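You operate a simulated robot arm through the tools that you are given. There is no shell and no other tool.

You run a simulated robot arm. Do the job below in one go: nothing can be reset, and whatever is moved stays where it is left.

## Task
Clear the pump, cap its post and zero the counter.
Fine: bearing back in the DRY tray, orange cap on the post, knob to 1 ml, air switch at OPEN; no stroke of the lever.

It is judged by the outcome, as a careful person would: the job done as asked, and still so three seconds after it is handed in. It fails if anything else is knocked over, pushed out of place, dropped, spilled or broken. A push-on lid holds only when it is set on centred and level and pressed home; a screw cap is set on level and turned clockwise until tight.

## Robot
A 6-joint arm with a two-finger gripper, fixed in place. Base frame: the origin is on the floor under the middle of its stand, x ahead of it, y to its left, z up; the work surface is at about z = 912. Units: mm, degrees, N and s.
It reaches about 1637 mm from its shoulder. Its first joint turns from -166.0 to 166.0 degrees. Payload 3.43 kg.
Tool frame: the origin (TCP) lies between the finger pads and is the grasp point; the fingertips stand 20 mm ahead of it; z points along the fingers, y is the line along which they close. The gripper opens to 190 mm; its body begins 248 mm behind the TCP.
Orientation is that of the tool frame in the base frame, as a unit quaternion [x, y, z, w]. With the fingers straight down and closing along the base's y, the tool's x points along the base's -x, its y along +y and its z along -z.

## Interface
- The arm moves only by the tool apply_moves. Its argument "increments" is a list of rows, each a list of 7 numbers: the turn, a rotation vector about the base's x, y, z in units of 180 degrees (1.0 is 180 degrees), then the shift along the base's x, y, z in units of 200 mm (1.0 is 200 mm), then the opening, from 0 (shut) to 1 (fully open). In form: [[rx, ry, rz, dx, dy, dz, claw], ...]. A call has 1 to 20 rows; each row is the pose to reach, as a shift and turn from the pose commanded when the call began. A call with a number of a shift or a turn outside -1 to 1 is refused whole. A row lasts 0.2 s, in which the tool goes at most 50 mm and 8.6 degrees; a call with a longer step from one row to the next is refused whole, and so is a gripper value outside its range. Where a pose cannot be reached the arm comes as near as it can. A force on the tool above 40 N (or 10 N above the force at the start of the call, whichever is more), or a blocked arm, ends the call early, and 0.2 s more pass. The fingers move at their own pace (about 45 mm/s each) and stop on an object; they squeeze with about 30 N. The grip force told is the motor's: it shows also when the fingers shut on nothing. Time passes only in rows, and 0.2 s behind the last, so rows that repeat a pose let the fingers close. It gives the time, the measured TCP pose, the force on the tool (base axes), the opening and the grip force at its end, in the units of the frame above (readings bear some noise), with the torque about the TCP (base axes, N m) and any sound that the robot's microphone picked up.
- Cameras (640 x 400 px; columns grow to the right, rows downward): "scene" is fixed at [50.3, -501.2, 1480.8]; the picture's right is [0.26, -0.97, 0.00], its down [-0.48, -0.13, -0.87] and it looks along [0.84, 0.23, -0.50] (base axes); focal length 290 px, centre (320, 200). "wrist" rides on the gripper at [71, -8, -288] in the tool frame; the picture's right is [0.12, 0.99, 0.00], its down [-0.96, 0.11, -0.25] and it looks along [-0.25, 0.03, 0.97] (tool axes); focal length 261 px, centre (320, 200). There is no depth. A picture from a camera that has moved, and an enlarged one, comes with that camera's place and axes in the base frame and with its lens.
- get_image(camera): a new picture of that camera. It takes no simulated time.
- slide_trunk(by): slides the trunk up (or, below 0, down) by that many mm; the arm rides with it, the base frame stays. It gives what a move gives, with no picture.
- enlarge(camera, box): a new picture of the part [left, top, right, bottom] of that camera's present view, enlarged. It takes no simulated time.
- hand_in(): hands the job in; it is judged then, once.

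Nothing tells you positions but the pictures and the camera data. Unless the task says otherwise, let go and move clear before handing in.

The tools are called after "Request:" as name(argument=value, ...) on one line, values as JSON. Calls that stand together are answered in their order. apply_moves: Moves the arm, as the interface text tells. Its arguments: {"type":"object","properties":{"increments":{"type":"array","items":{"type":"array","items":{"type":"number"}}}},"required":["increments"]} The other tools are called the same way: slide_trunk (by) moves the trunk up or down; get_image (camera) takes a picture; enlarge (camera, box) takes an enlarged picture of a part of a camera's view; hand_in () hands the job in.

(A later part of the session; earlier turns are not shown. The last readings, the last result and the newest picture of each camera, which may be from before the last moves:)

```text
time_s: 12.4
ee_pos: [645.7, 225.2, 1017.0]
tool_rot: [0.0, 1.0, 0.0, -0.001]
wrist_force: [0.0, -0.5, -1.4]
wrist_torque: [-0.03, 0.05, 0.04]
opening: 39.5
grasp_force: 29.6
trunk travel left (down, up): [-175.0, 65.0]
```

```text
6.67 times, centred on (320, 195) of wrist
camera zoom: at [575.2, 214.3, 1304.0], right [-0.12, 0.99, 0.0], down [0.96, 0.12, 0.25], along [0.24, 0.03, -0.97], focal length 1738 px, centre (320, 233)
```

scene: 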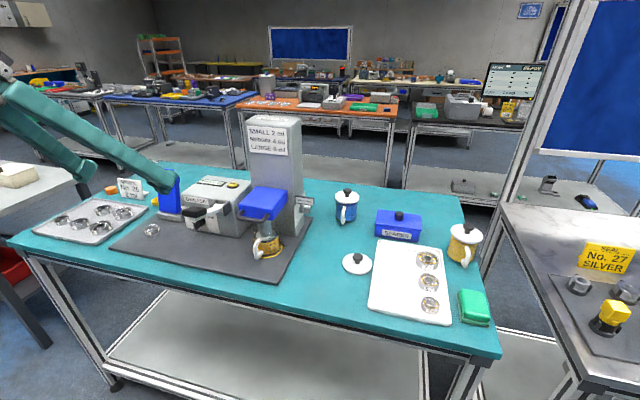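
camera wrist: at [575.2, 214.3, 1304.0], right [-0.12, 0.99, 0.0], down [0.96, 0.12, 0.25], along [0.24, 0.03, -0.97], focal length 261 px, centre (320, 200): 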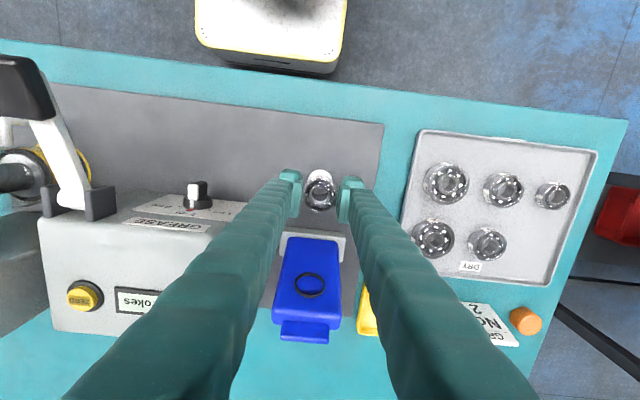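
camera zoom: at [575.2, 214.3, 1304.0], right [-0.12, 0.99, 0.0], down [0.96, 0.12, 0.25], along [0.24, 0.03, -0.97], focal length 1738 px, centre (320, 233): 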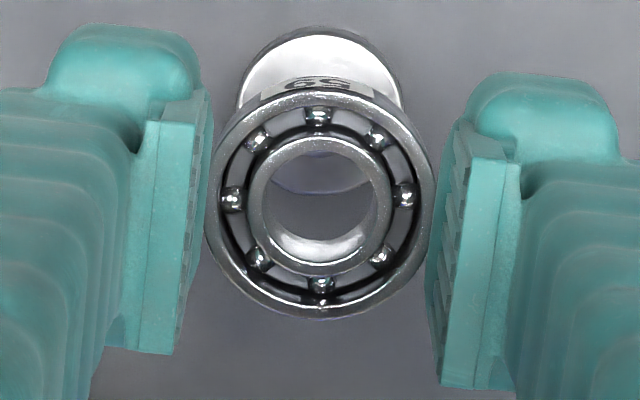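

Free slot in the DRY tray is around (701, 560). I'll carry the bearing over and rotate the gripper 90° on the way, so the fingers close along x between neighbours.

Request:
apply_moves(increments=[[0, 0, 0, 0, 0.12, 0.1, 0.1], [0, 0, 0, 0, 0.3, 0.2, 0.1], [0, 0, 0.045, 0.03, 0.5, 0.2, 0.1], [0, 0, 0.09, 0.06, 0.7, 0.2, 0.1], [0, 0, 0.135, 0.1, 0.88, 0.2, 0.1], [0, 0, 0.18, 0.14, 1.0, 0.2, 0.1], [0, 0, 0.18, 0.14, 1.0, 0.2, 0.1]])

Request:
apply_moves(increments=[[0, 0, 0.04, 0.02, 0.1, 0, 0.1], [0, 0, 0.08, 0.05, 0.2, 0, 0.1], [0, 0, 0.12, 0.08, 0.3, 0, 0.1], [0, 0, 0.16, 0.1, 0.4, 0, 0.1], [0, 0, 0.2, 0.13, 0.5, 0, 0.1], [0, 0, 0.24, 0.135, 0.6, 0, 0.1], [0, 0, 0.28, 0.135, 0.67, 0, 0.1], [0, 0, 0.32, 0.135, 0.675, 0, 0.1], [0, 0, 0.32, 0.135, 0.675, 0, 0.1]])

Request:
get_image(camera="wrist")

Request:
get_image(camera="scene")

```text
time_s: 14.0
ee_pos: [672.9, 425.9, 1056.1]
tool_rot: [-0.279, 0.96, 0.0, -0.001]
wrist_force: [0.9, -0.1, -1.4]
wrist_torque: [-0.05, -0.05, 0.0]
opening: 39.5
grasp_force: 30.0
trunk travel left (down, up): [-175.0, 65.0]
```

```text
time_s: 16.0
ee_pos: [699.5, 559.9, 1056.1]
tool_rot: [0.707, -0.707, 0.0, 0.001]
wrist_force: [-0.7, 0.5, -0.3]
wrist_torque: [-0.02, 0.01, 0.0]
opening: 39.6
grasp_force: 29.7
trunk travel left (down, up): [-175.0, 65.0]
```

```text
taken
camera wrist: at [708.4, 488.3, 1343.7], right [-0.99, -0.12, 0.0], down [-0.12, 0.96, 0.25], along [-0.03, 0.24, -0.97], focal length 261 px, centre (320, 200)
```

wrist: 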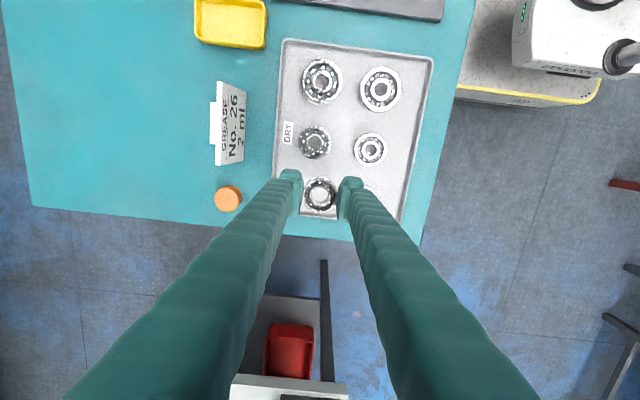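

```text
taken
```

scene: 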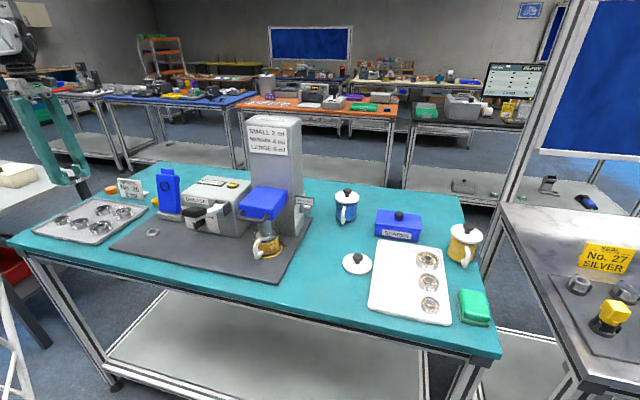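

Request:
enlarge(camera="wrist", box=[250, 100, 430, 230])

Request:
enlarge(camera="scene", box=[20, 150, 150, 250])

```text
3.08 times, centred on (340, 165) of wrist
camera zoom: at [708.4, 488.3, 1343.7], right [-0.99, -0.12, 0.0], down [-0.12, 0.96, 0.25], along [-0.03, 0.24, -0.97], focal length 802 px, centre (258, 308)
```

zoom: 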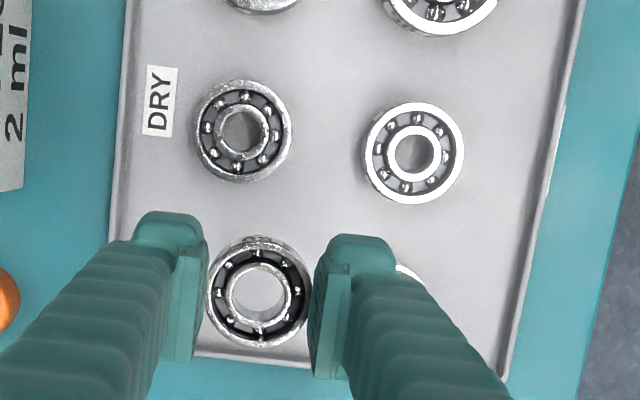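

```text
4.00 times, centred on (85, 200) of scene
camera zoom: at [50.3, -501.2, 1480.8], right [0.26, -0.97, 0.0], down [-0.48, -0.13, -0.87], along [0.84, 0.23, -0.5], focal length 1161 px, centre (1260, 200)
```

zoom: 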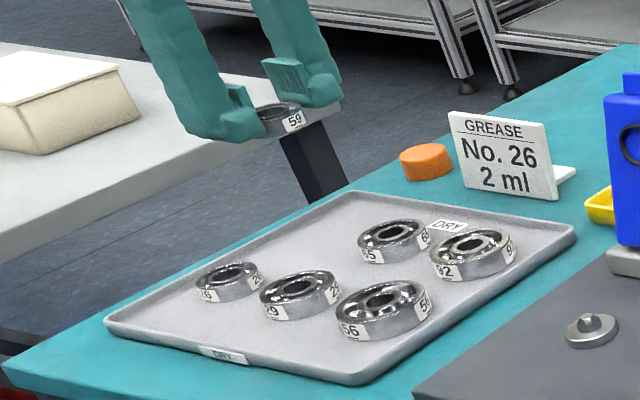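

The slot is clear; I'll adjust to about (706, 569) and lower the bearing most of the way.

Request:
apply_moves(increments=[[0, 0, 0, 0.033, 0.045, 0, 0.1], [0, 0, 0, 0.033, 0.045, -0.2, 0.1], [0, 0, 0, 0.033, 0.045, -0.4, 0.1], [0, 0, 0, 0.033, 0.045, -0.5, 0.1], [0, 0, 0, 0.033, 0.045, -0.5, 0.1]])

Request:
enlarge(camera="wrist", box=[230, 80, 430, 210])

Request:
enlarge(camera="scene", box=[40, 180, 140, 250])

```text
time_s: 17.2
ee_pos: [705.6, 568.0, 956.3]
tool_rot: [-0.707, 0.707, 0.0, -0.001]
wrist_force: [-0.2, -0.7, -1.6]
wrist_torque: [0.0, 0.0, 0.01]
opening: 39.3
grasp_force: 30.8
trunk travel left (down, up): [-175.0, 65.0]
```

```text
3.08 times, centred on (330, 145) of wrist
camera zoom: at [714.0, 497.6, 1243.7], right [-0.99, -0.12, 0.0], down [-0.12, 0.96, 0.25], along [-0.03, 0.24, -0.97], focal length 802 px, centre (289, 369)
```

zoom: 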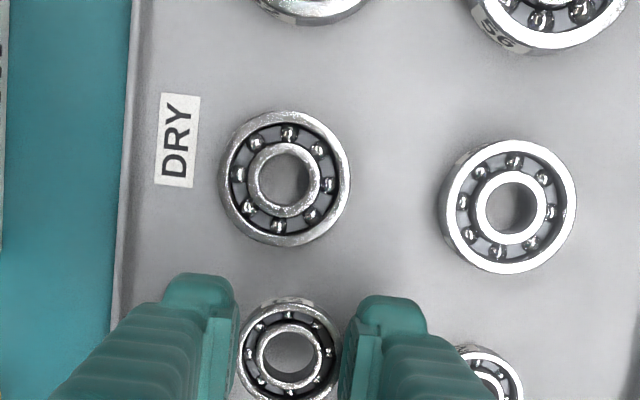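

```text
5.71 times, centred on (90, 215) of scene
camera zoom: at [50.3, -501.2, 1480.8], right [0.26, -0.97, 0.0], down [-0.48, -0.13, -0.87], along [0.84, 0.23, -0.5], focal length 1659 px, centre (1634, 114)
```

zoom: 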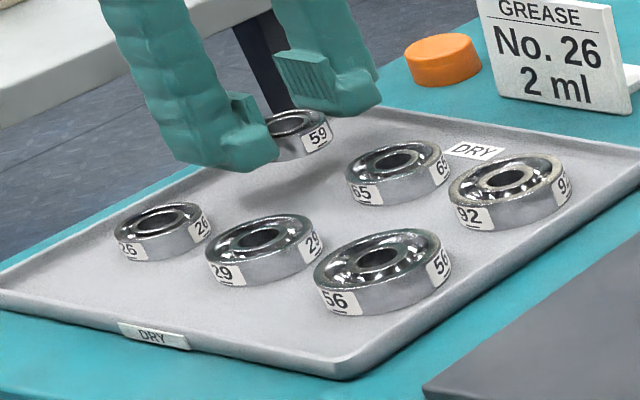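

Alignment is good, with clearance around the bearing. Lowering slowly now while watching the force.

Request:
apply_moves(increments=[[0, 0, 0, 0, 0, -0.02, 0.1], [0, 0, 0, 0, 0, -0.04, 0.1], [0, 0, 0, 0, 0, -0.055, 0.1], [0, 0, 0, 0, 0, -0.065, 0.1], [0, 0, 0, 0, 0, -0.075, 0.1]])

Request:
enlarge(camera="scene", box=[70, 185, 120, 220])

```text
time_s: 18.4
ee_pos: [705.6, 569.0, 942.5]
tool_rot: [0.707, -0.707, -0.001, 0.002]
wrist_force: [0.0, -0.3, -1.3]
wrist_torque: [0.02, -0.04, 0.0]
opening: 39.4
grasp_force: 29.7
trunk travel left (down, up): [-175.0, 65.0]
```

```text
11.43 times, centred on (95, 202) of scene
camera zoom: at [50.3, -501.2, 1480.8], right [0.26, -0.97, 0.0], down [-0.48, -0.13, -0.87], along [0.84, 0.23, -0.5], focal length 3318 px, centre (2891, 171)
```

zoom: 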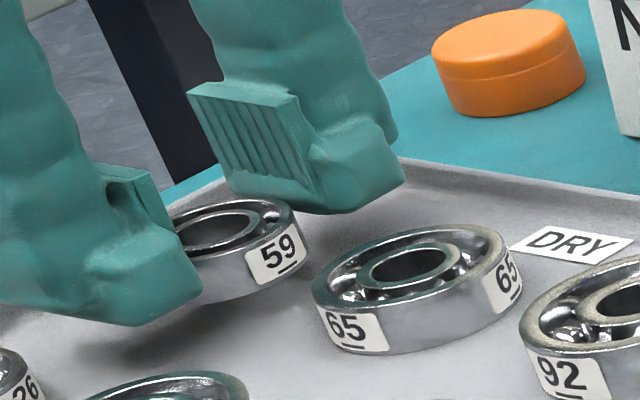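

Request:
apply_moves(increments=[[0, 0, 0, 0, 0, -0.005, 0.1], [0, 0, 0, 0, 0, -0.01, 0.1], [0, 0, 0, 0, 0, -0.015, 0.1], [0, 0, 0, 0, 0, -0.02, 0.1]])

Request:
enlarge(camera="scene", box=[70, 185, 120, 220])

```text
time_s: 19.4
ee_pos: [706.5, 569.2, 938.2]
tool_rot: [-0.707, 0.707, -0.001, -0.001]
wrist_force: [-0.9, -0.4, -0.4]
wrist_torque: [-0.02, -0.02, -0.01]
opening: 39.3
grasp_force: 29.8
trunk travel left (down, up): [-175.0, 65.0]
```

```text
11.43 times, centred on (95, 202) of scene
camera zoom: at [50.3, -501.2, 1480.8], right [0.26, -0.97, 0.0], down [-0.48, -0.13, -0.87], along [0.84, 0.23, -0.5], focal length 3318 px, centre (2891, 171)
```

zoom: 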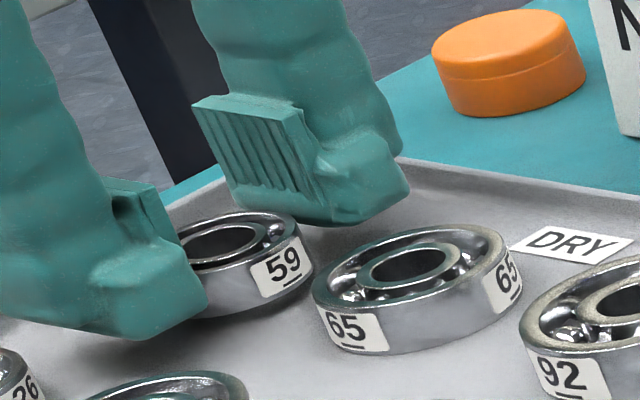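

Request:
apply_moves(increments=[[0, 0, 0, 0, 0, -0.004, 0.1], [0, 0, 0, 0, 0, -0.008, 0.1], [0, 0, 0, 0, 0, -0.01, 0.1]])

```text
time_s: 20.2
ee_pos: [706.4, 569.4, 935.8]
tool_rot: [-0.707, 0.707, 0.0, -0.001]
wrist_force: [0.7, 0.4, -0.5]
wrist_torque: [0.0, 0.04, 0.05]
opening: 39.2
grasp_force: 30.0
trunk travel left (down, up): [-175.0, 65.0]
```

Request:
apply_moves(increments=[[0, 0, 0, 0, 0, -0.004, 0.1], [0, 0, 0, 0, 0, -0.008, 0.1]])

Request:
enlarge(camera="scene", box=[70, 185, 120, 220])

```text
time_s: 20.8
ee_pos: [705.7, 568.3, 933.4]
tool_rot: [0.707, -0.707, 0.001, 0.002]
wrist_force: [-0.1, -1.1, -0.8]
wrist_torque: [0.02, -0.01, 0.01]
opening: 39.2
grasp_force: 30.4
trunk travel left (down, up): [-175.0, 65.0]
```

```text
11.43 times, centred on (95, 202) of scene
camera zoom: at [50.3, -501.2, 1480.8], right [0.26, -0.97, 0.0], down [-0.48, -0.13, -0.87], along [0.84, 0.23, -0.5], focal length 3318 px, centre (2891, 171)
```

zoom: 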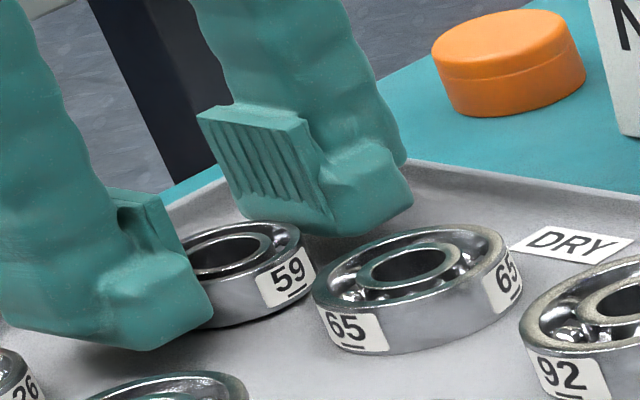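

Request:
apply_moves(increments=[[0, 0, 0, 0, 0, -0.003, 0.1], [0, 0, 0, 0, 0, -0.006, 0.1]])

Request:
apply_moves(increments=[[0, 0, 0, 0, 0, -0.003, 0.1], [0, 0, 0, 0, 0, -0.006, 0.1]])

Request:
enlarge(camera="scene", box=[70, 185, 120, 220])

```text
time_s: 21.4
ee_pos: [706.8, 568.7, 934.1]
tool_rot: [-0.707, 0.707, 0.0, -0.001]
wrist_force: [0.1, 0.0, -1.2]
wrist_torque: [0.02, 0.04, -0.05]
opening: 39.2
grasp_force: 30.2
trunk travel left (down, up): [-175.0, 65.0]
```

```text
time_s: 22.0
ee_pos: [704.8, 569.7, 931.3]
tool_rot: [0.708, -0.707, 0.001, 0.0]
wrist_force: [0.0, 0.1, 5.4]
wrist_torque: [-0.06, 0.06, -0.04]
opening: 39.4
grasp_force: 30.0
trunk travel left (down, up): [-175.0, 65.0]
```

```text
11.43 times, centred on (95, 202) of scene
camera zoom: at [50.3, -501.2, 1480.8], right [0.26, -0.97, 0.0], down [-0.48, -0.13, -0.87], along [0.84, 0.23, -0.5], focal length 3318 px, centre (2891, 171)
```

zoom: 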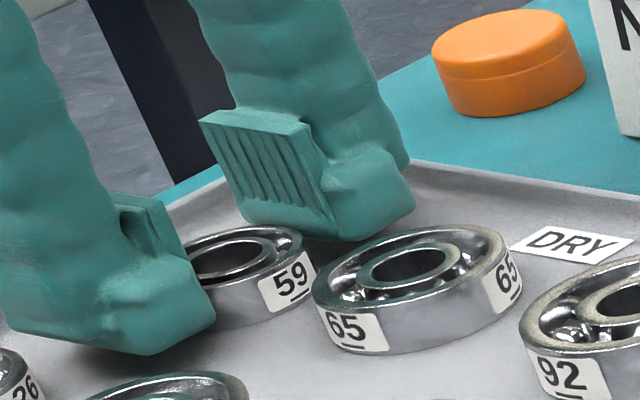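

Contact at about 5 N, so the bearing is on the tray floor. I'll open just a little and rise straight up.

Request:
apply_moves(increments=[[0, 0, 0, 0, 0, 0.003, 0.24], [0, 0, 0, 0, 0, 0.003, 0.26], [0, 0, 0, 0, 0, 0.003, 0.26]])

Request:
enlarge(camera="scene", box=[70, 185, 120, 220])

```text
time_s: 22.8
ee_pos: [705.6, 568.8, 931.9]
tool_rot: [0.707, -0.707, 0.0, 0.001]
wrist_force: [-0.4, 0.3, 1.3]
wrist_torque: [0.02, 0.04, 0.03]
opening: 49.3
grasp_force: 0.0
trunk travel left (down, up): [-175.0, 65.0]
```

```text
11.43 times, centred on (95, 202) of scene
camera zoom: at [50.3, -501.2, 1480.8], right [0.26, -0.97, 0.0], down [-0.48, -0.13, -0.87], along [0.84, 0.23, -0.5], focal length 3318 px, centre (2891, 171)
```

zoom: 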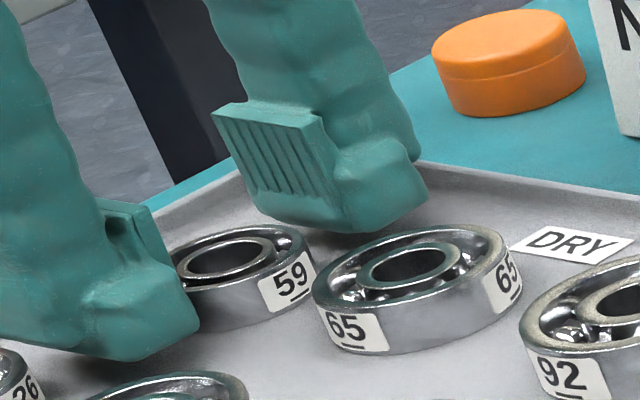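

Released. I'm lifting clear, then moving towards the cap for a near view.

Request:
apply_moves(increments=[[0, 0, 0, 0, 0, 0.1, 0.26], [0, 0, 0, 0, 0, 0.3, 0.26], [0, 0, 0, 0, 0, 0.5, 0.3], [0, 0, 0, 0, 0, 0.7, 0.37], [0, 0, 0, 0.2, 0.05, 0.8, 0.37], [0, 0, 0, 0.4, 0.12, 0.8, 0.37], [0, 0, 0, 0.6, 0.18, 0.8, 0.37], [0, 0, 0, 0.69, 0.18, 0.8, 0.37], [0, 0, 0, 0.69, 0.18, 0.8, 0.37]])

Request:
get_image(camera="wrist")

Request:
get_image(camera="scene")

```text
time_s: 24.8
ee_pos: [842.9, 604.9, 1091.7]
tool_rot: [0.707, -0.707, 0.0, 0.001]
wrist_force: [0.3, 0.5, -0.5]
wrist_torque: [-0.08, 0.07, 0.0]
opening: 70.5
grasp_force: 0.0
trunk travel left (down, up): [-175.0, 65.0]
```

```text
taken
camera wrist: at [852.4, 532.8, 1379.3], right [-0.99, -0.12, 0.0], down [-0.12, 0.96, 0.25], along [-0.03, 0.24, -0.97], focal length 261 px, centre (320, 200)
```

wrist: 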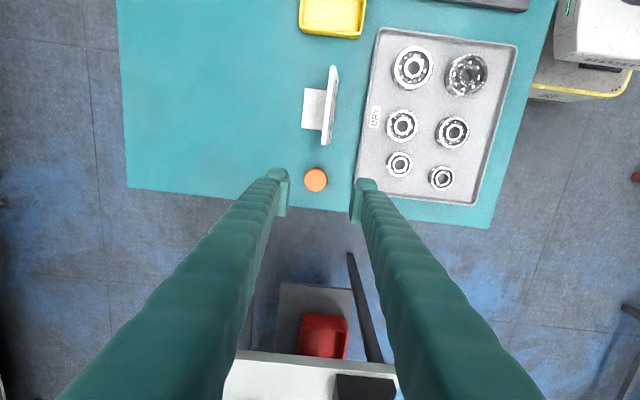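

```text
taken
```

scene: 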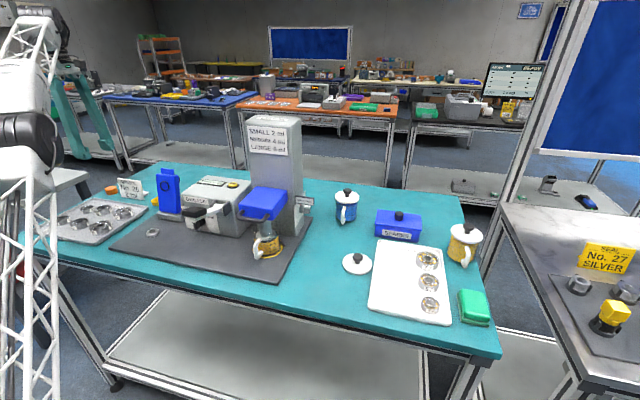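

All six bearings now sit in the DRY tray. I'll zoom in on the cap.

Request:
enlarge(camera="wrist", box=[255, 130, 375, 210])

Request:
enlarge(camera="wrist", box=[300, 165, 330, 195])

```text
5.00 times, centred on (315, 170) of wrist
camera zoom: at [852.4, 532.8, 1379.3], right [-0.99, -0.12, 0.0], down [-0.12, 0.96, 0.25], along [-0.03, 0.24, -0.97], focal length 1303 px, centre (345, 350)
```

zoom: 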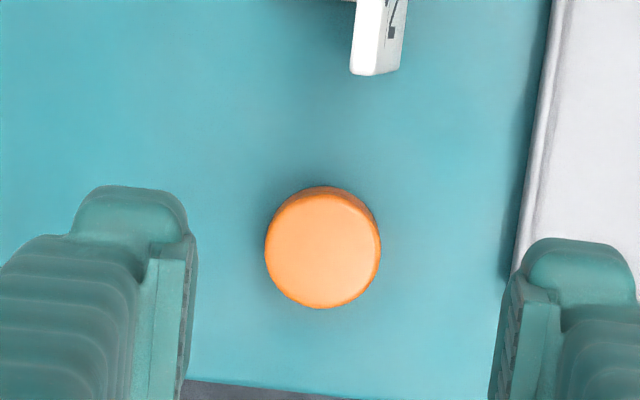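

```text
13.33 times, centred on (315, 180) of wrist
camera zoom: at [852.4, 532.8, 1379.3], right [-0.99, -0.12, 0.0], down [-0.12, 0.96, 0.25], along [-0.03, 0.24, -0.97], focal length 3475 px, centre (387, 467)
```

zoom: 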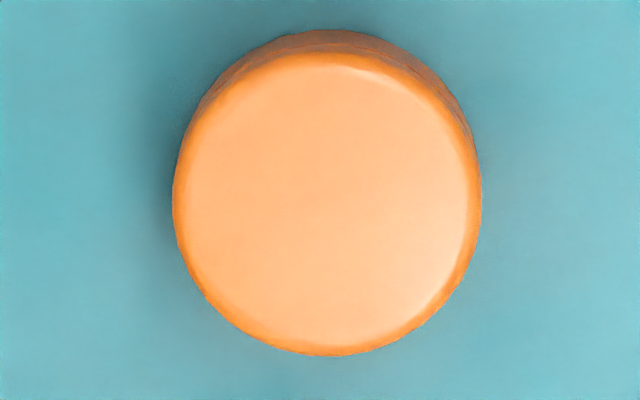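

The cap is centred at about (850, 613), diameter around 40 mm. Lining up above it and descending.

Request:
apply_moves(increments=[[0, 0, 0, 0.031, 0.045, 0, 0.37], [0, 0, 0, 0.031, 0.045, -0.2, 0.37], [0, 0, 0, 0.031, 0.045, -0.4, 0.37], [0, 0, 0, 0.031, 0.045, -0.55, 0.37], [0, 0, 0, 0.031, 0.045, -0.55, 0.37]])

Request:
enlarge(camera="wrist", box=[250, 110, 390, 210])

Request:
enlarge(camera="scene", box=[90, 165, 150, 210])

```text
time_s: 26.0
ee_pos: [849.3, 611.4, 983.4]
tool_rot: [-0.707, 0.707, 0.0, -0.002]
wrist_force: [0.5, 0.0, 0.5]
wrist_torque: [0.03, -0.02, 0.04]
opening: 70.4
grasp_force: 0.2
out of reach, approached as far as the arm can: row 1
trunk travel left (down, up): [-175.0, 65.0]
```

```text
4.00 times, centred on (320, 160) of wrist
camera zoom: at [858.7, 540.1, 1269.7], right [-0.99, -0.12, 0.0], down [-0.12, 0.96, 0.25], along [-0.03, 0.24, -0.97], focal length 1043 px, centre (320, 360)
```

zoom: 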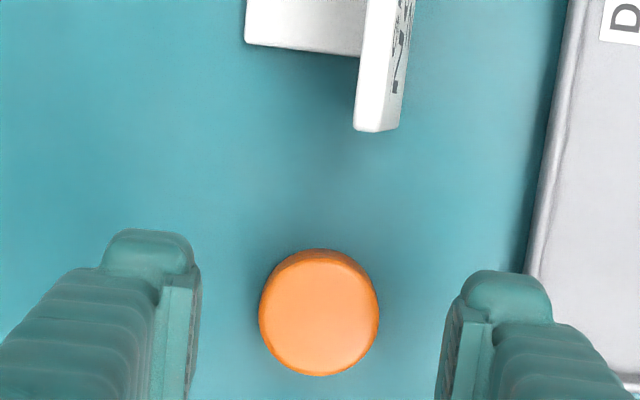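

```text
8.89 times, centred on (120, 188) of scene
camera zoom: at [50.3, -501.2, 1480.8], right [0.26, -0.97, 0.0], down [-0.48, -0.13, -0.87], along [0.84, 0.23, -0.5], focal length 2581 px, centre (2098, 311)
```

zoom: 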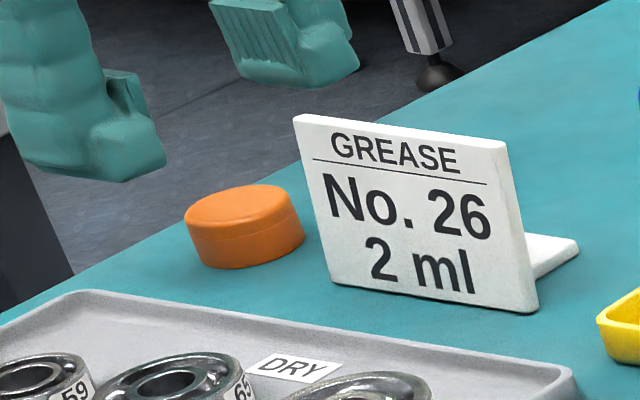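

The gripper is centred over the cap. Descending to grip height and closing.

Request:
apply_moves(increments=[[0, 0, 0, 0, 0, -0.1, 0.37], [0, 0, 0, 0, 0, -0.18, 0.37], [0, 0, 0, 0, 0, -0.218, 0.37], [0, 0, 0, 0, 0, -0.218, 0.3], [0, 0, 0, 0, 0, -0.218, 0.2], [0, 0, 0, 0, 0, -0.218, 0.1], [0, 0, 0, 0, 0, -0.218, 0.1], [0, 0, 0, 0, 0, -0.218, 0.1]])

Request:
enlarge(camera="wrist", box=[250, 110, 390, 210])

Request:
enlarge(camera="scene", box=[90, 165, 150, 210])

```text
time_s: 27.7
ee_pos: [852.4, 611.4, 946.8]
tool_rot: [-0.707, 0.708, -0.002, 0.006]
wrist_force: [11.4, 2.5, 35.0]
wrist_torque: [0.23, 0.51, -0.07]
opening: 8.9
grasp_force: 29.2
trunk travel left (down, up): [-175.0, 65.0]
stopped in row 8: the force on the tool passed its limit at 42 N (the readings are from after the stop); the commanded pose is now the measured one
```

```text
4.00 times, centred on (320, 160) of wrist
camera zoom: at [858.3, 538.3, 1233.2], right [-0.99, -0.12, -0.01], down [-0.12, 0.96, 0.25], along [-0.02, 0.25, -0.97], focal length 1043 px, centre (320, 360)
```

zoom: 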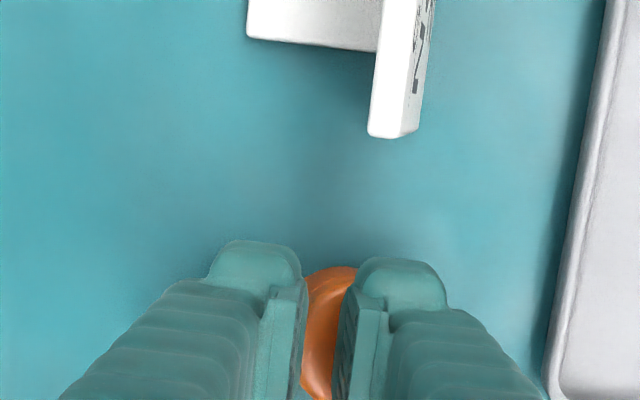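

```text
8.89 times, centred on (120, 188) of scene
camera zoom: at [50.3, -501.2, 1480.8], right [0.26, -0.97, 0.0], down [-0.48, -0.13, -0.87], along [0.84, 0.23, -0.5], focal length 2581 px, centre (2098, 311)
```

zoom: 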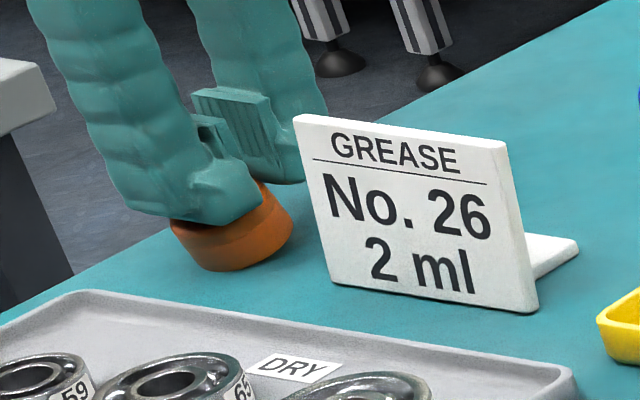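

The fingers rode up over the cap's rounded top edge instead of gripping its sides. I'll lift slightly without changing the opening and look before doing anything else.

Request:
apply_moves(increments=[[0, 0, 0, 0, 0, 0.02, 0.047], [0, 0, 0, 0, 0, 0.04, 0.047], [0, 0, 0, 0, 0, 0.06, 0.047]])

Request:
enlarge(camera="scene", box=[90, 165, 150, 210])

Request:
enlarge(camera="wrist", box=[250, 110, 390, 210])

```text
time_s: 28.5
ee_pos: [851.3, 613.1, 953.3]
tool_rot: [-0.707, 0.707, -0.001, 0.002]
wrist_force: [-0.1, 0.3, 0.4]
wrist_torque: [-0.02, -0.02, -0.02]
opening: 8.8
grasp_force: 0.0
trunk travel left (down, up): [-175.0, 65.0]
```

```text
8.89 times, centred on (120, 188) of scene
camera zoom: at [50.3, -501.2, 1480.8], right [0.26, -0.97, 0.0], down [-0.48, -0.13, -0.87], along [0.84, 0.23, -0.5], focal length 2581 px, centre (2098, 311)
```

zoom: 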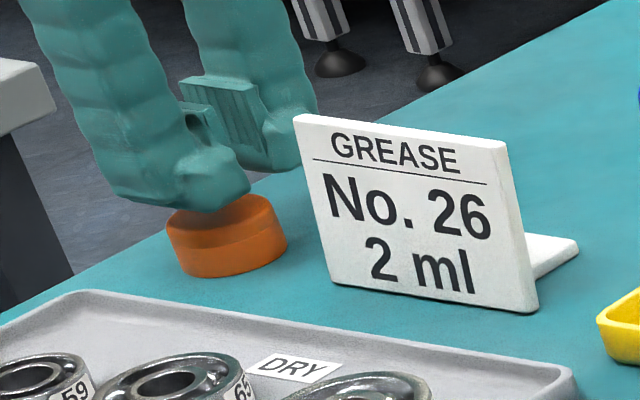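

```text
4.00 times, centred on (320, 160) of wrist
camera zoom: at [858.2, 540.8, 1240.5], right [-0.99, -0.12, 0.0], down [-0.12, 0.96, 0.25], along [-0.03, 0.25, -0.97], focal length 1043 px, centre (320, 360)
```

zoom: 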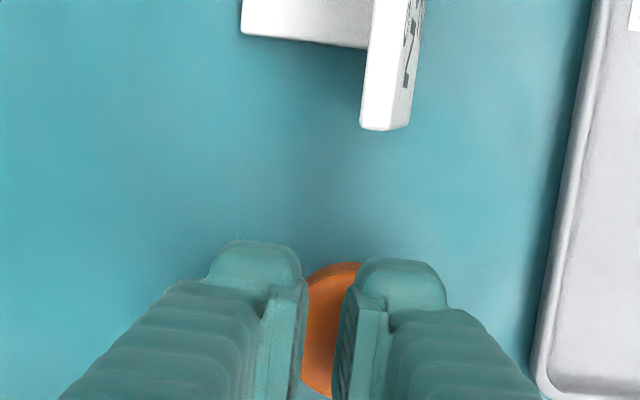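

The cap is still flat on the table, only shifted a little. I'll rise, reopen, measure it again, and this time grip lower on its straight wall.

Request:
apply_moves(increments=[[0, 0, 0, 0, 0, 0.1, 0.047], [0, 0, 0, 0, 0, 0.2, 0.2], [0, 0, 0, 0, 0, 0.2, 0.37], [0, 0, 0, 0, 0, 0.2, 0.37], [0, 0, 0, 0, 0, 0.2, 0.37]])

Request:
enlarge(camera="wrist", box=[250, 110, 390, 210])

Request:
enlarge(camera="scene", box=[90, 165, 150, 210])

```text
time_s: 29.7
ee_pos: [852.6, 613.7, 993.9]
tool_rot: [0.707, -0.707, 0.0, -0.001]
wrist_force: [0.2, -0.1, -0.1]
wrist_torque: [0.01, -0.02, 0.01]
opening: 70.5
grasp_force: 0.1
trunk travel left (down, up): [-175.0, 65.0]
```

```text
4.00 times, centred on (320, 160) of wrist
camera zoom: at [859.8, 540.5, 1280.1], right [-0.99, -0.12, 0.0], down [-0.12, 0.96, 0.25], along [-0.03, 0.25, -0.97], focal length 1043 px, centre (320, 360)
```

zoom: 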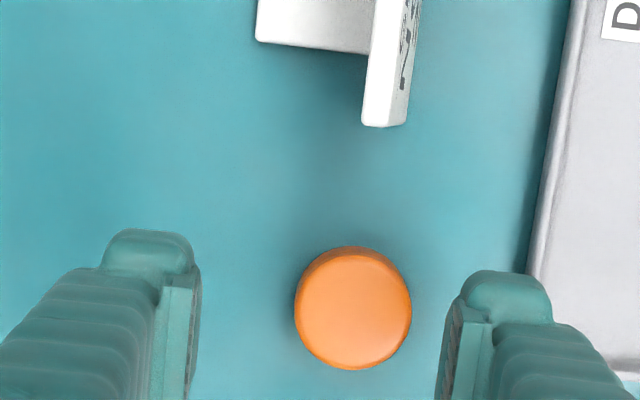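

```text
8.89 times, centred on (120, 188) of scene
camera zoom: at [50.3, -501.2, 1480.8], right [0.26, -0.97, 0.0], down [-0.48, -0.13, -0.87], along [0.84, 0.23, -0.5], focal length 2581 px, centre (2098, 311)
```

zoom: 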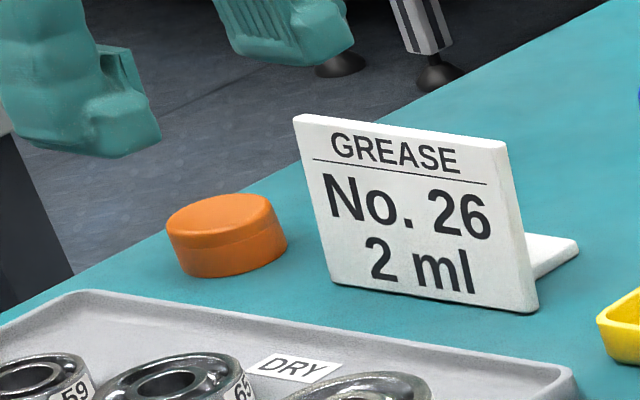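

The cap is now at about (840.5, 612). Re-centring and going lower, tips just above the table.

Request:
apply_moves(increments=[[0, 0, 0, -0.0585, 0.001, 0, 0.37], [0, 0, 0, -0.0585, 0.001, -0.12, 0.37], [0, 0, 0, -0.0585, 0.001, -0.22, 0.37], [0, 0, 0, -0.0585, 0.001, -0.27, 0.37], [0, 0, 0, -0.0585, 0.001, -0.29, 0.37], [0, 0, 0, -0.0585, 0.001, -0.3, 0.37]])

Request:
enlarge(camera="wrist", box=[250, 100, 390, 200])

Request:
enlarge(camera="scene", box=[90, 165, 150, 210])

```text
time_s: 31.1
ee_pos: [839.7, 612.3, 933.7]
tool_rot: [0.707, -0.707, 0.001, -0.002]
wrist_force: [-0.3, 0.1, 0.1]
wrist_torque: [0.04, -0.01, -0.01]
opening: 70.3
grasp_force: 0.0
trunk travel left (down, up): [-175.0, 65.0]
```

```text
4.00 times, centred on (320, 150) of wrist
camera zoom: at [846.7, 540.0, 1220.9], right [-0.99, -0.12, 0.0], down [-0.12, 0.96, 0.25], along [-0.03, 0.25, -0.97], focal length 1043 px, centre (320, 400)
```

zoom: 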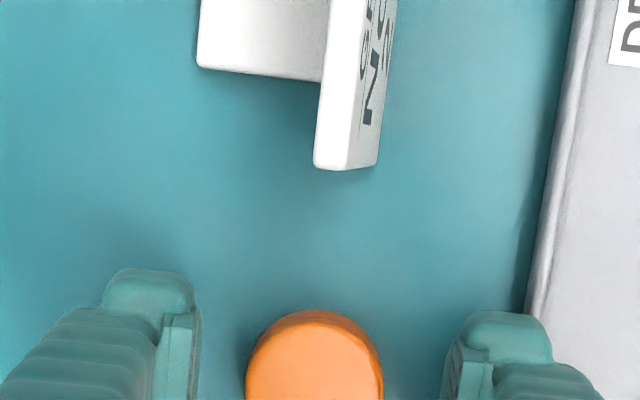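

```text
8.89 times, centred on (120, 188) of scene
camera zoom: at [50.3, -501.2, 1480.8], right [0.26, -0.97, 0.0], down [-0.48, -0.13, -0.87], along [0.84, 0.23, -0.5], focal length 2581 px, centre (2098, 311)
```

zoom: 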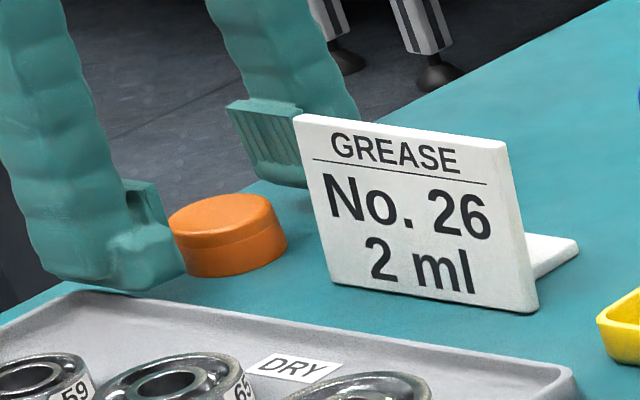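

Request:
apply_moves(increments=[[0, 0, 0, 0, 0, 0, 0.3], [0, 0, 0, 0, 0, 0, 0.25], [0, 0, 0, 0, 0, 0, 0.22], [0, 0, 0, 0, 0, 0, 0.2], [0, 0, 0, 0, 0, 0, 0.19], [0, 0, 0, 0, 0, 0, 0.18]])

Request:
enlarge(camera="wrist", box=[250, 110, 390, 210])

Request:
enlarge(camera="scene", box=[90, 165, 150, 210])

```text
time_s: 32.5
ee_pos: [838.2, 611.9, 936.5]
tool_rot: [0.707, -0.707, 0.001, -0.004]
wrist_force: [-1.1, -0.1, 32.9]
wrist_torque: [0.11, 0.67, -0.01]
opening: 35.1
grasp_force: 0.5
trunk travel left (down, up): [-175.0, 65.0]
```

```text
4.00 times, centred on (320, 160) of wrist
camera zoom: at [845.2, 539.1, 1224.7], right [-0.99, -0.12, -0.01], down [-0.12, 0.96, 0.25], along [-0.02, 0.25, -0.97], focal length 1043 px, centre (320, 360)
```

zoom: 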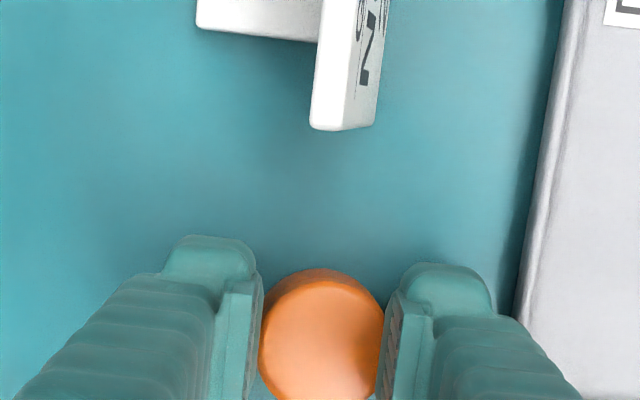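

```text
8.89 times, centred on (120, 188) of scene
camera zoom: at [50.3, -501.2, 1480.8], right [0.26, -0.97, 0.0], down [-0.48, -0.13, -0.87], along [0.84, 0.23, -0.5], focal length 2581 px, centre (2098, 311)
```

zoom: 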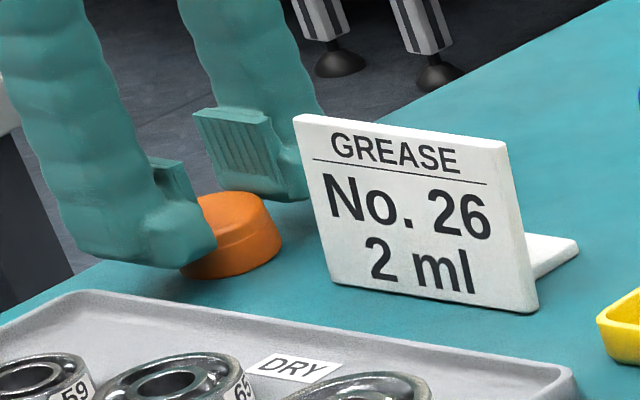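

The force is upward again, so I'll look closely before doing anything else.

Request:
enlarge(camera="scene", box=[100, 175, 130, 195])

Request:
enlarge(camera="wrist", box=[290, 165, 350, 215])

```text
16.00 times, centred on (115, 185) of scene
camera zoom: at [50.3, -501.2, 1480.8], right [0.26, -0.97, 0.0], down [-0.48, -0.13, -0.87], along [0.84, 0.23, -0.5], focal length 4645 px, centre (3600, 440)
```

zoom: 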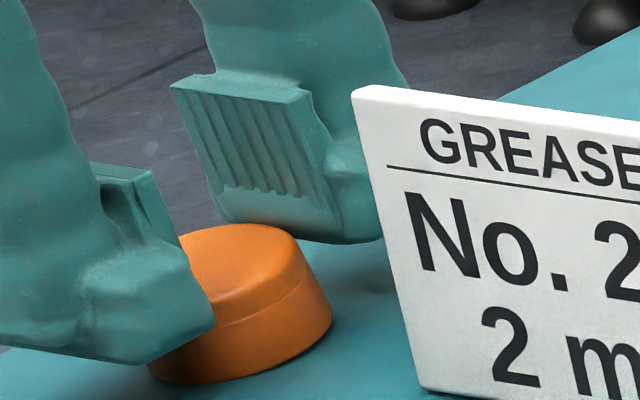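

```text
8.00 times, centred on (320, 190) of wrist
camera zoom: at [845.2, 539.1, 1224.7], right [-0.99, -0.12, -0.01], down [-0.12, 0.96, 0.25], along [-0.02, 0.25, -0.97], focal length 2085 px, centre (320, 280)
```

zoom: 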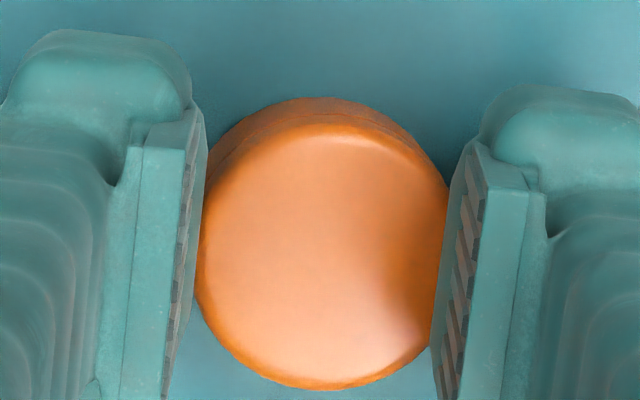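

The cap is being tipped rather than gripped. I'll back off: relieve the force, reopen, rise, and study the cap's shape from a lower angle.

Request:
apply_moves(increments=[[0, 0, 0, 0, 0, 0.015, 0.185], [0, 0, 0, 0, 0, 0.025, 0.22], [0, 0, 0, 0, 0, 0.03, 0.3], [0, 0, 0, 0, 0, 0.03, 0.37], [0, 0, 0, 0, 0, 0.03, 0.37]])

Request:
enlarge(camera="scene", box=[100, 175, 130, 195])

Request:
enlarge(camera="wrist", box=[290, 165, 350, 215])

```text
time_s: 33.7
ee_pos: [840.2, 613.0, 939.3]
tool_rot: [0.707, -0.707, 0.0, -0.002]
wrist_force: [-0.4, 0.9, 0.4]
wrist_torque: [0.0, 0.0, 0.02]
opening: 70.4
grasp_force: 0.0
trunk travel left (down, up): [-175.0, 65.0]
```

```text
16.00 times, centred on (115, 185) of scene
camera zoom: at [50.3, -501.2, 1480.8], right [0.26, -0.97, 0.0], down [-0.48, -0.13, -0.87], along [0.84, 0.23, -0.5], focal length 4645 px, centre (3600, 440)
```

zoom: 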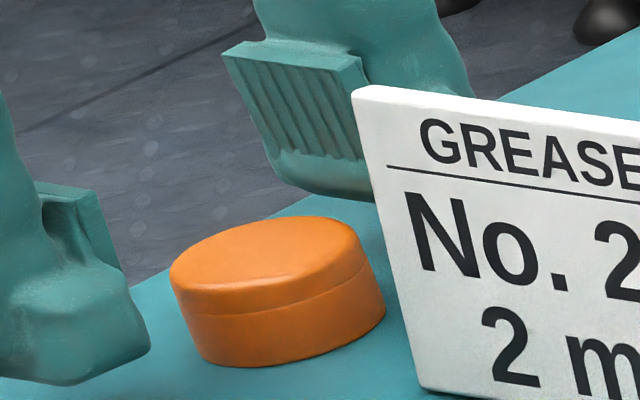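

```text
8.00 times, centred on (320, 190) of wrist
camera zoom: at [847.0, 540.5, 1226.2], right [-0.99, -0.12, 0.0], down [-0.12, 0.96, 0.25], along [-0.03, 0.25, -0.97], focal length 2085 px, centre (320, 280)
```

zoom: 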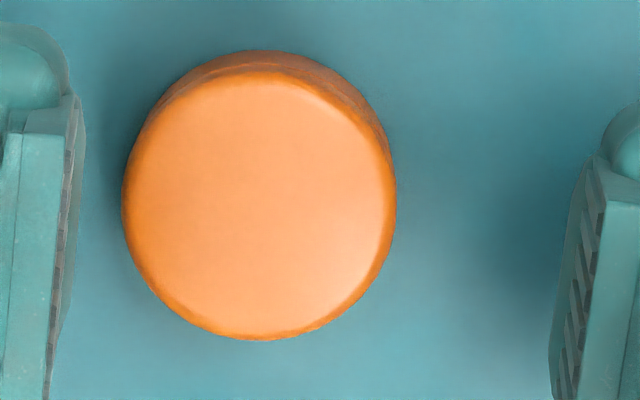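

The fingertips' lowest ~11 mm is rounded, so a vertical grip on this low cap just rides up. Plan: push the cap gently about 40 mm towards the robot (clear of the sign), then grip it with the tool tilted so the flat of the pads reaches low. First I'll rise and go behind the cap with the fingers closed.

Request:
apply_moves(increments=[[0, 0, 0, 0, 0, 0.15, 0.37], [0, 0, 0, 0, 0, 0.28, 0.3], [0, 0, 0, 0.15, -0.015, 0.28, 0.1], [0, 0, 0, 0.3, -0.015, 0.28, 0], [0, 0, 0, 0.38, -0.015, 0.28, 0], [0, 0, 0, 0.38, -0.015, 0.28, 0], [0, 0, 0, 0.38, -0.015, 0.28, 0], [0, 0, 0, 0.38, -0.015, 0.28, 0]])

Request:
get_image(camera="wrist")

Request:
enlarge(camera="scene", box=[90, 155, 160, 205])

```text
time_s: 35.5
ee_pos: [915.4, 611.5, 996.1]
tool_rot: [-0.707, 0.707, -0.001, 0.0]
wrist_force: [-0.8, 0.8, 0.0]
wrist_torque: [-0.01, -0.01, -0.01]
opening: 0.0
grasp_force: 29.4
trunk travel left (down, up): [-175.0, 65.0]
```

```text
taken
camera wrist: at [922.5, 538.4, 1282.3], right [-0.99, -0.12, 0.0], down [-0.12, 0.96, 0.25], along [-0.03, 0.25, -0.97], focal length 261 px, centre (320, 200)
```

wrist: 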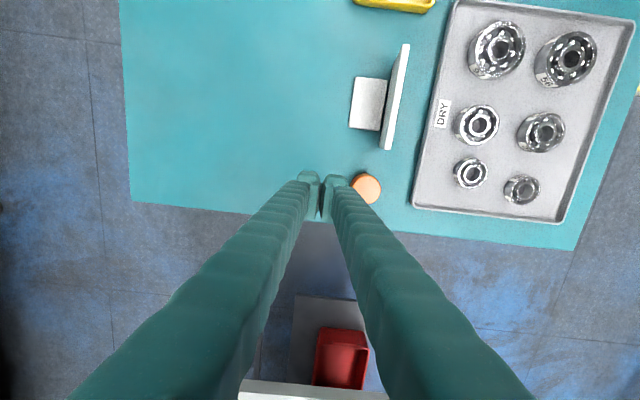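

```text
8.00 times, centred on (125, 180) of scene
camera zoom: at [50.3, -501.2, 1480.8], right [0.26, -0.97, 0.0], down [-0.48, -0.13, -0.87], along [0.84, 0.23, -0.5], focal length 2323 px, centre (1880, 360)
```

zoom: 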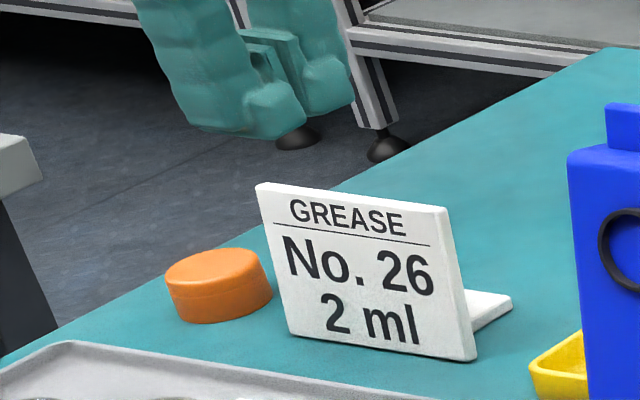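

The gripper is closed behind the cap. I'll lower it and push the cap slowly towards −x.

Request:
apply_moves(increments=[[0, 0, 0, 0, -0.02, -0.1, 0], [0, 0, 0, 0, -0.02, -0.2, 0], [0, 0, 0, 0, -0.02, -0.27, 0], [0, 0, 0, 0, -0.02, -0.305, 0], [0, 0, 0, -0.04, -0.02, -0.305, 0], [0, 0, 0, -0.08, -0.02, -0.305, 0], [0, 0, 0, -0.11, -0.02, -0.305, 0], [0, 0, 0, -0.14, -0.02, -0.305, 0]])

Request:
get_image(camera="wrist")

Request:
enlarge(camera="scene", box=[90, 155, 160, 205])

```text
time_s: 37.3
ee_pos: [887.1, 605.4, 936.0]
tool_rot: [-0.707, 0.707, -0.001, 0.001]
wrist_force: [0.9, 0.4, 8.4]
wrist_torque: [0.06, 0.13, 0.02]
opening: 0.0
grasp_force: 30.9
trunk travel left (down, up): [-175.0, 65.0]
```

```text
taken
camera wrist: at [894.0, 533.5, 1222.6], right [-0.99, -0.12, -0.01], down [-0.12, 0.96, 0.25], along [-0.02, 0.25, -0.97], focal length 261 px, centre (320, 200)
```

wrist: 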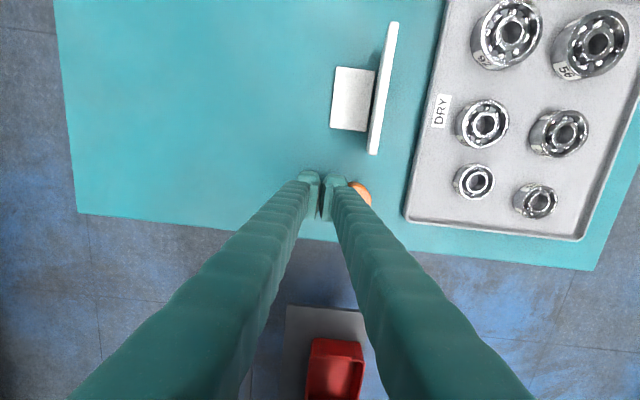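

```text
8.00 times, centred on (125, 180) of scene
camera zoom: at [50.3, -501.2, 1480.8], right [0.26, -0.97, 0.0], down [-0.48, -0.13, -0.87], along [0.84, 0.23, -0.5], focal length 2323 px, centre (1880, 360)
```

zoom: 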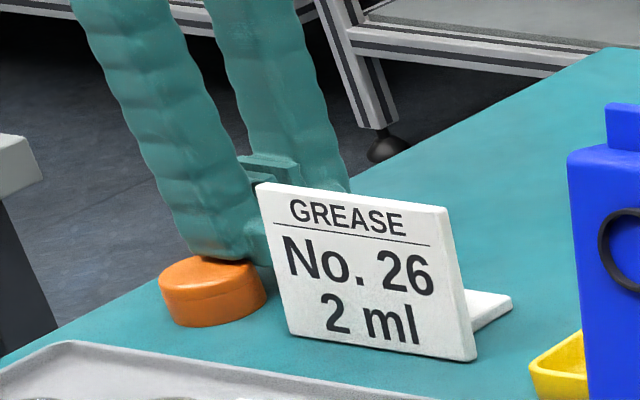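

Request:
enlarge(camera="scene", box=[100, 172, 135, 197])

Request:
enlarge(camera="wrist", box=[280, 150, 400, 230])

```text
16.00 times, centred on (118, 184) of scene
camera zoom: at [50.3, -501.2, 1480.8], right [0.26, -0.97, 0.0], down [-0.48, -0.13, -0.87], along [0.84, 0.23, -0.5], focal length 4645 px, centre (3560, 448)
```

zoom: 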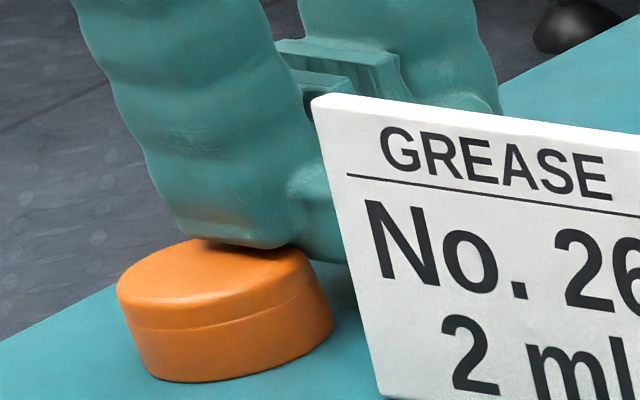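

```text
5.00 times, centred on (340, 190) of wrist
camera zoom: at [894.0, 533.5, 1222.6], right [-0.99, -0.12, -0.01], down [-0.12, 0.96, 0.25], along [-0.02, 0.25, -0.97], focal length 1303 px, centre (220, 250)
```

zoom: 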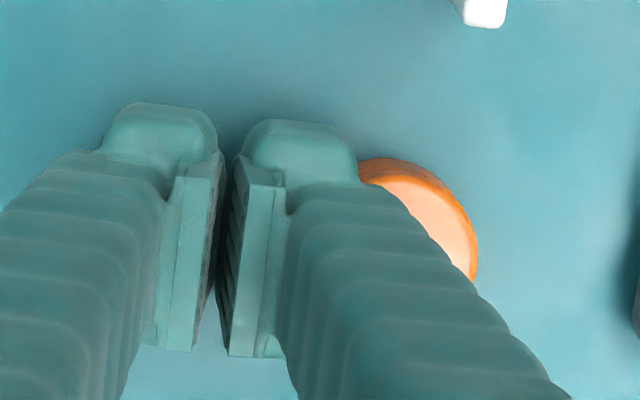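

The finger's thicker outer body rests on the cap's edge, because only the inner toe reaches low. I'll lift off, rotate the gripper back to yaw 0 and push with the flat side of the fingers instead.

Request:
apply_moves(increments=[[0, 0, 0, 0.02, 0, 0.05, 0], [0, 0, 0, 0.04, 0, 0.2, 0], [0, 0, 0, 0.1, 0, 0.3, 0], [0, 0, -0.045, 0.15, 0, 0.3, 0], [0, 0, -0.09, 0.15, 0, 0.3, 0], [0, 0, -0.135, 0.15, 0, 0.3, 0], [0, 0, -0.18, 0.15, 0, 0.3, 0], [0, 0, -0.225, 0.15, 0, 0.3, 0], [0, 0, -0.27, 0.15, 0, 0.3, 0], [0, 0, -0.315, 0.15, 0, 0.3, 0], [0, 0, -0.36, 0.15, 0, 0.3, 0], [0, 0, -0.405, 0.15, 0, 0.3, 0], [0, 0, -0.45, 0.15, 0, 0.3, 0], [0, 0, -0.495, 0.15, 0, 0.3, 0], [0, 0, -0.5, 0.15, 0, 0.3, 0]])

Request:
get_image(camera="wrist")

Request:
enlarge(camera="scene", box=[90, 145, 160, 205])

```text
time_s: 40.5
ee_pos: [918.3, 606.3, 994.9]
tool_rot: [0.001, 1.0, -0.002, 0.002]
wrist_force: [0.7, 0.3, -0.3]
wrist_torque: [-0.03, 0.04, -0.02]
opening: 0.0
grasp_force: 29.6
trunk travel left (down, up): [-175.0, 65.0]
```

```text
taken
camera wrist: at [846.6, 597.4, 1281.1], right [-0.12, 0.99, 0.0], down [0.96, 0.12, 0.25], along [0.25, 0.03, -0.97], focal length 261 px, centre (320, 200)
```

wrist: 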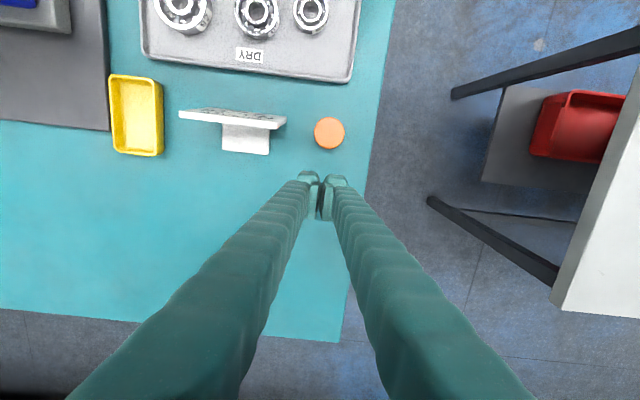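

```text
6.67 times, centred on (125, 175) of scene
camera zoom: at [50.3, -501.2, 1480.8], right [0.26, -0.97, 0.0], down [-0.48, -0.13, -0.87], along [0.84, 0.23, -0.5], focal length 1936 px, centre (1620, 367)
```

zoom: 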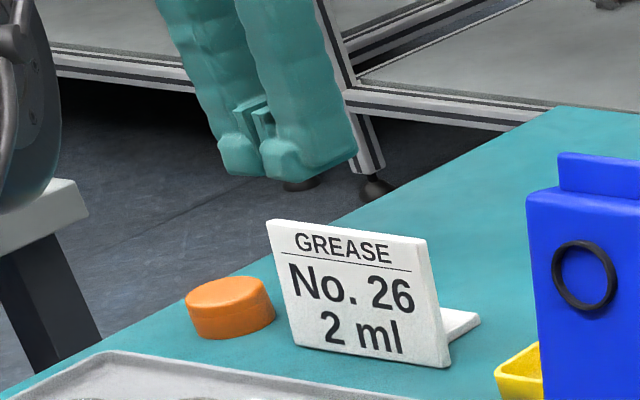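

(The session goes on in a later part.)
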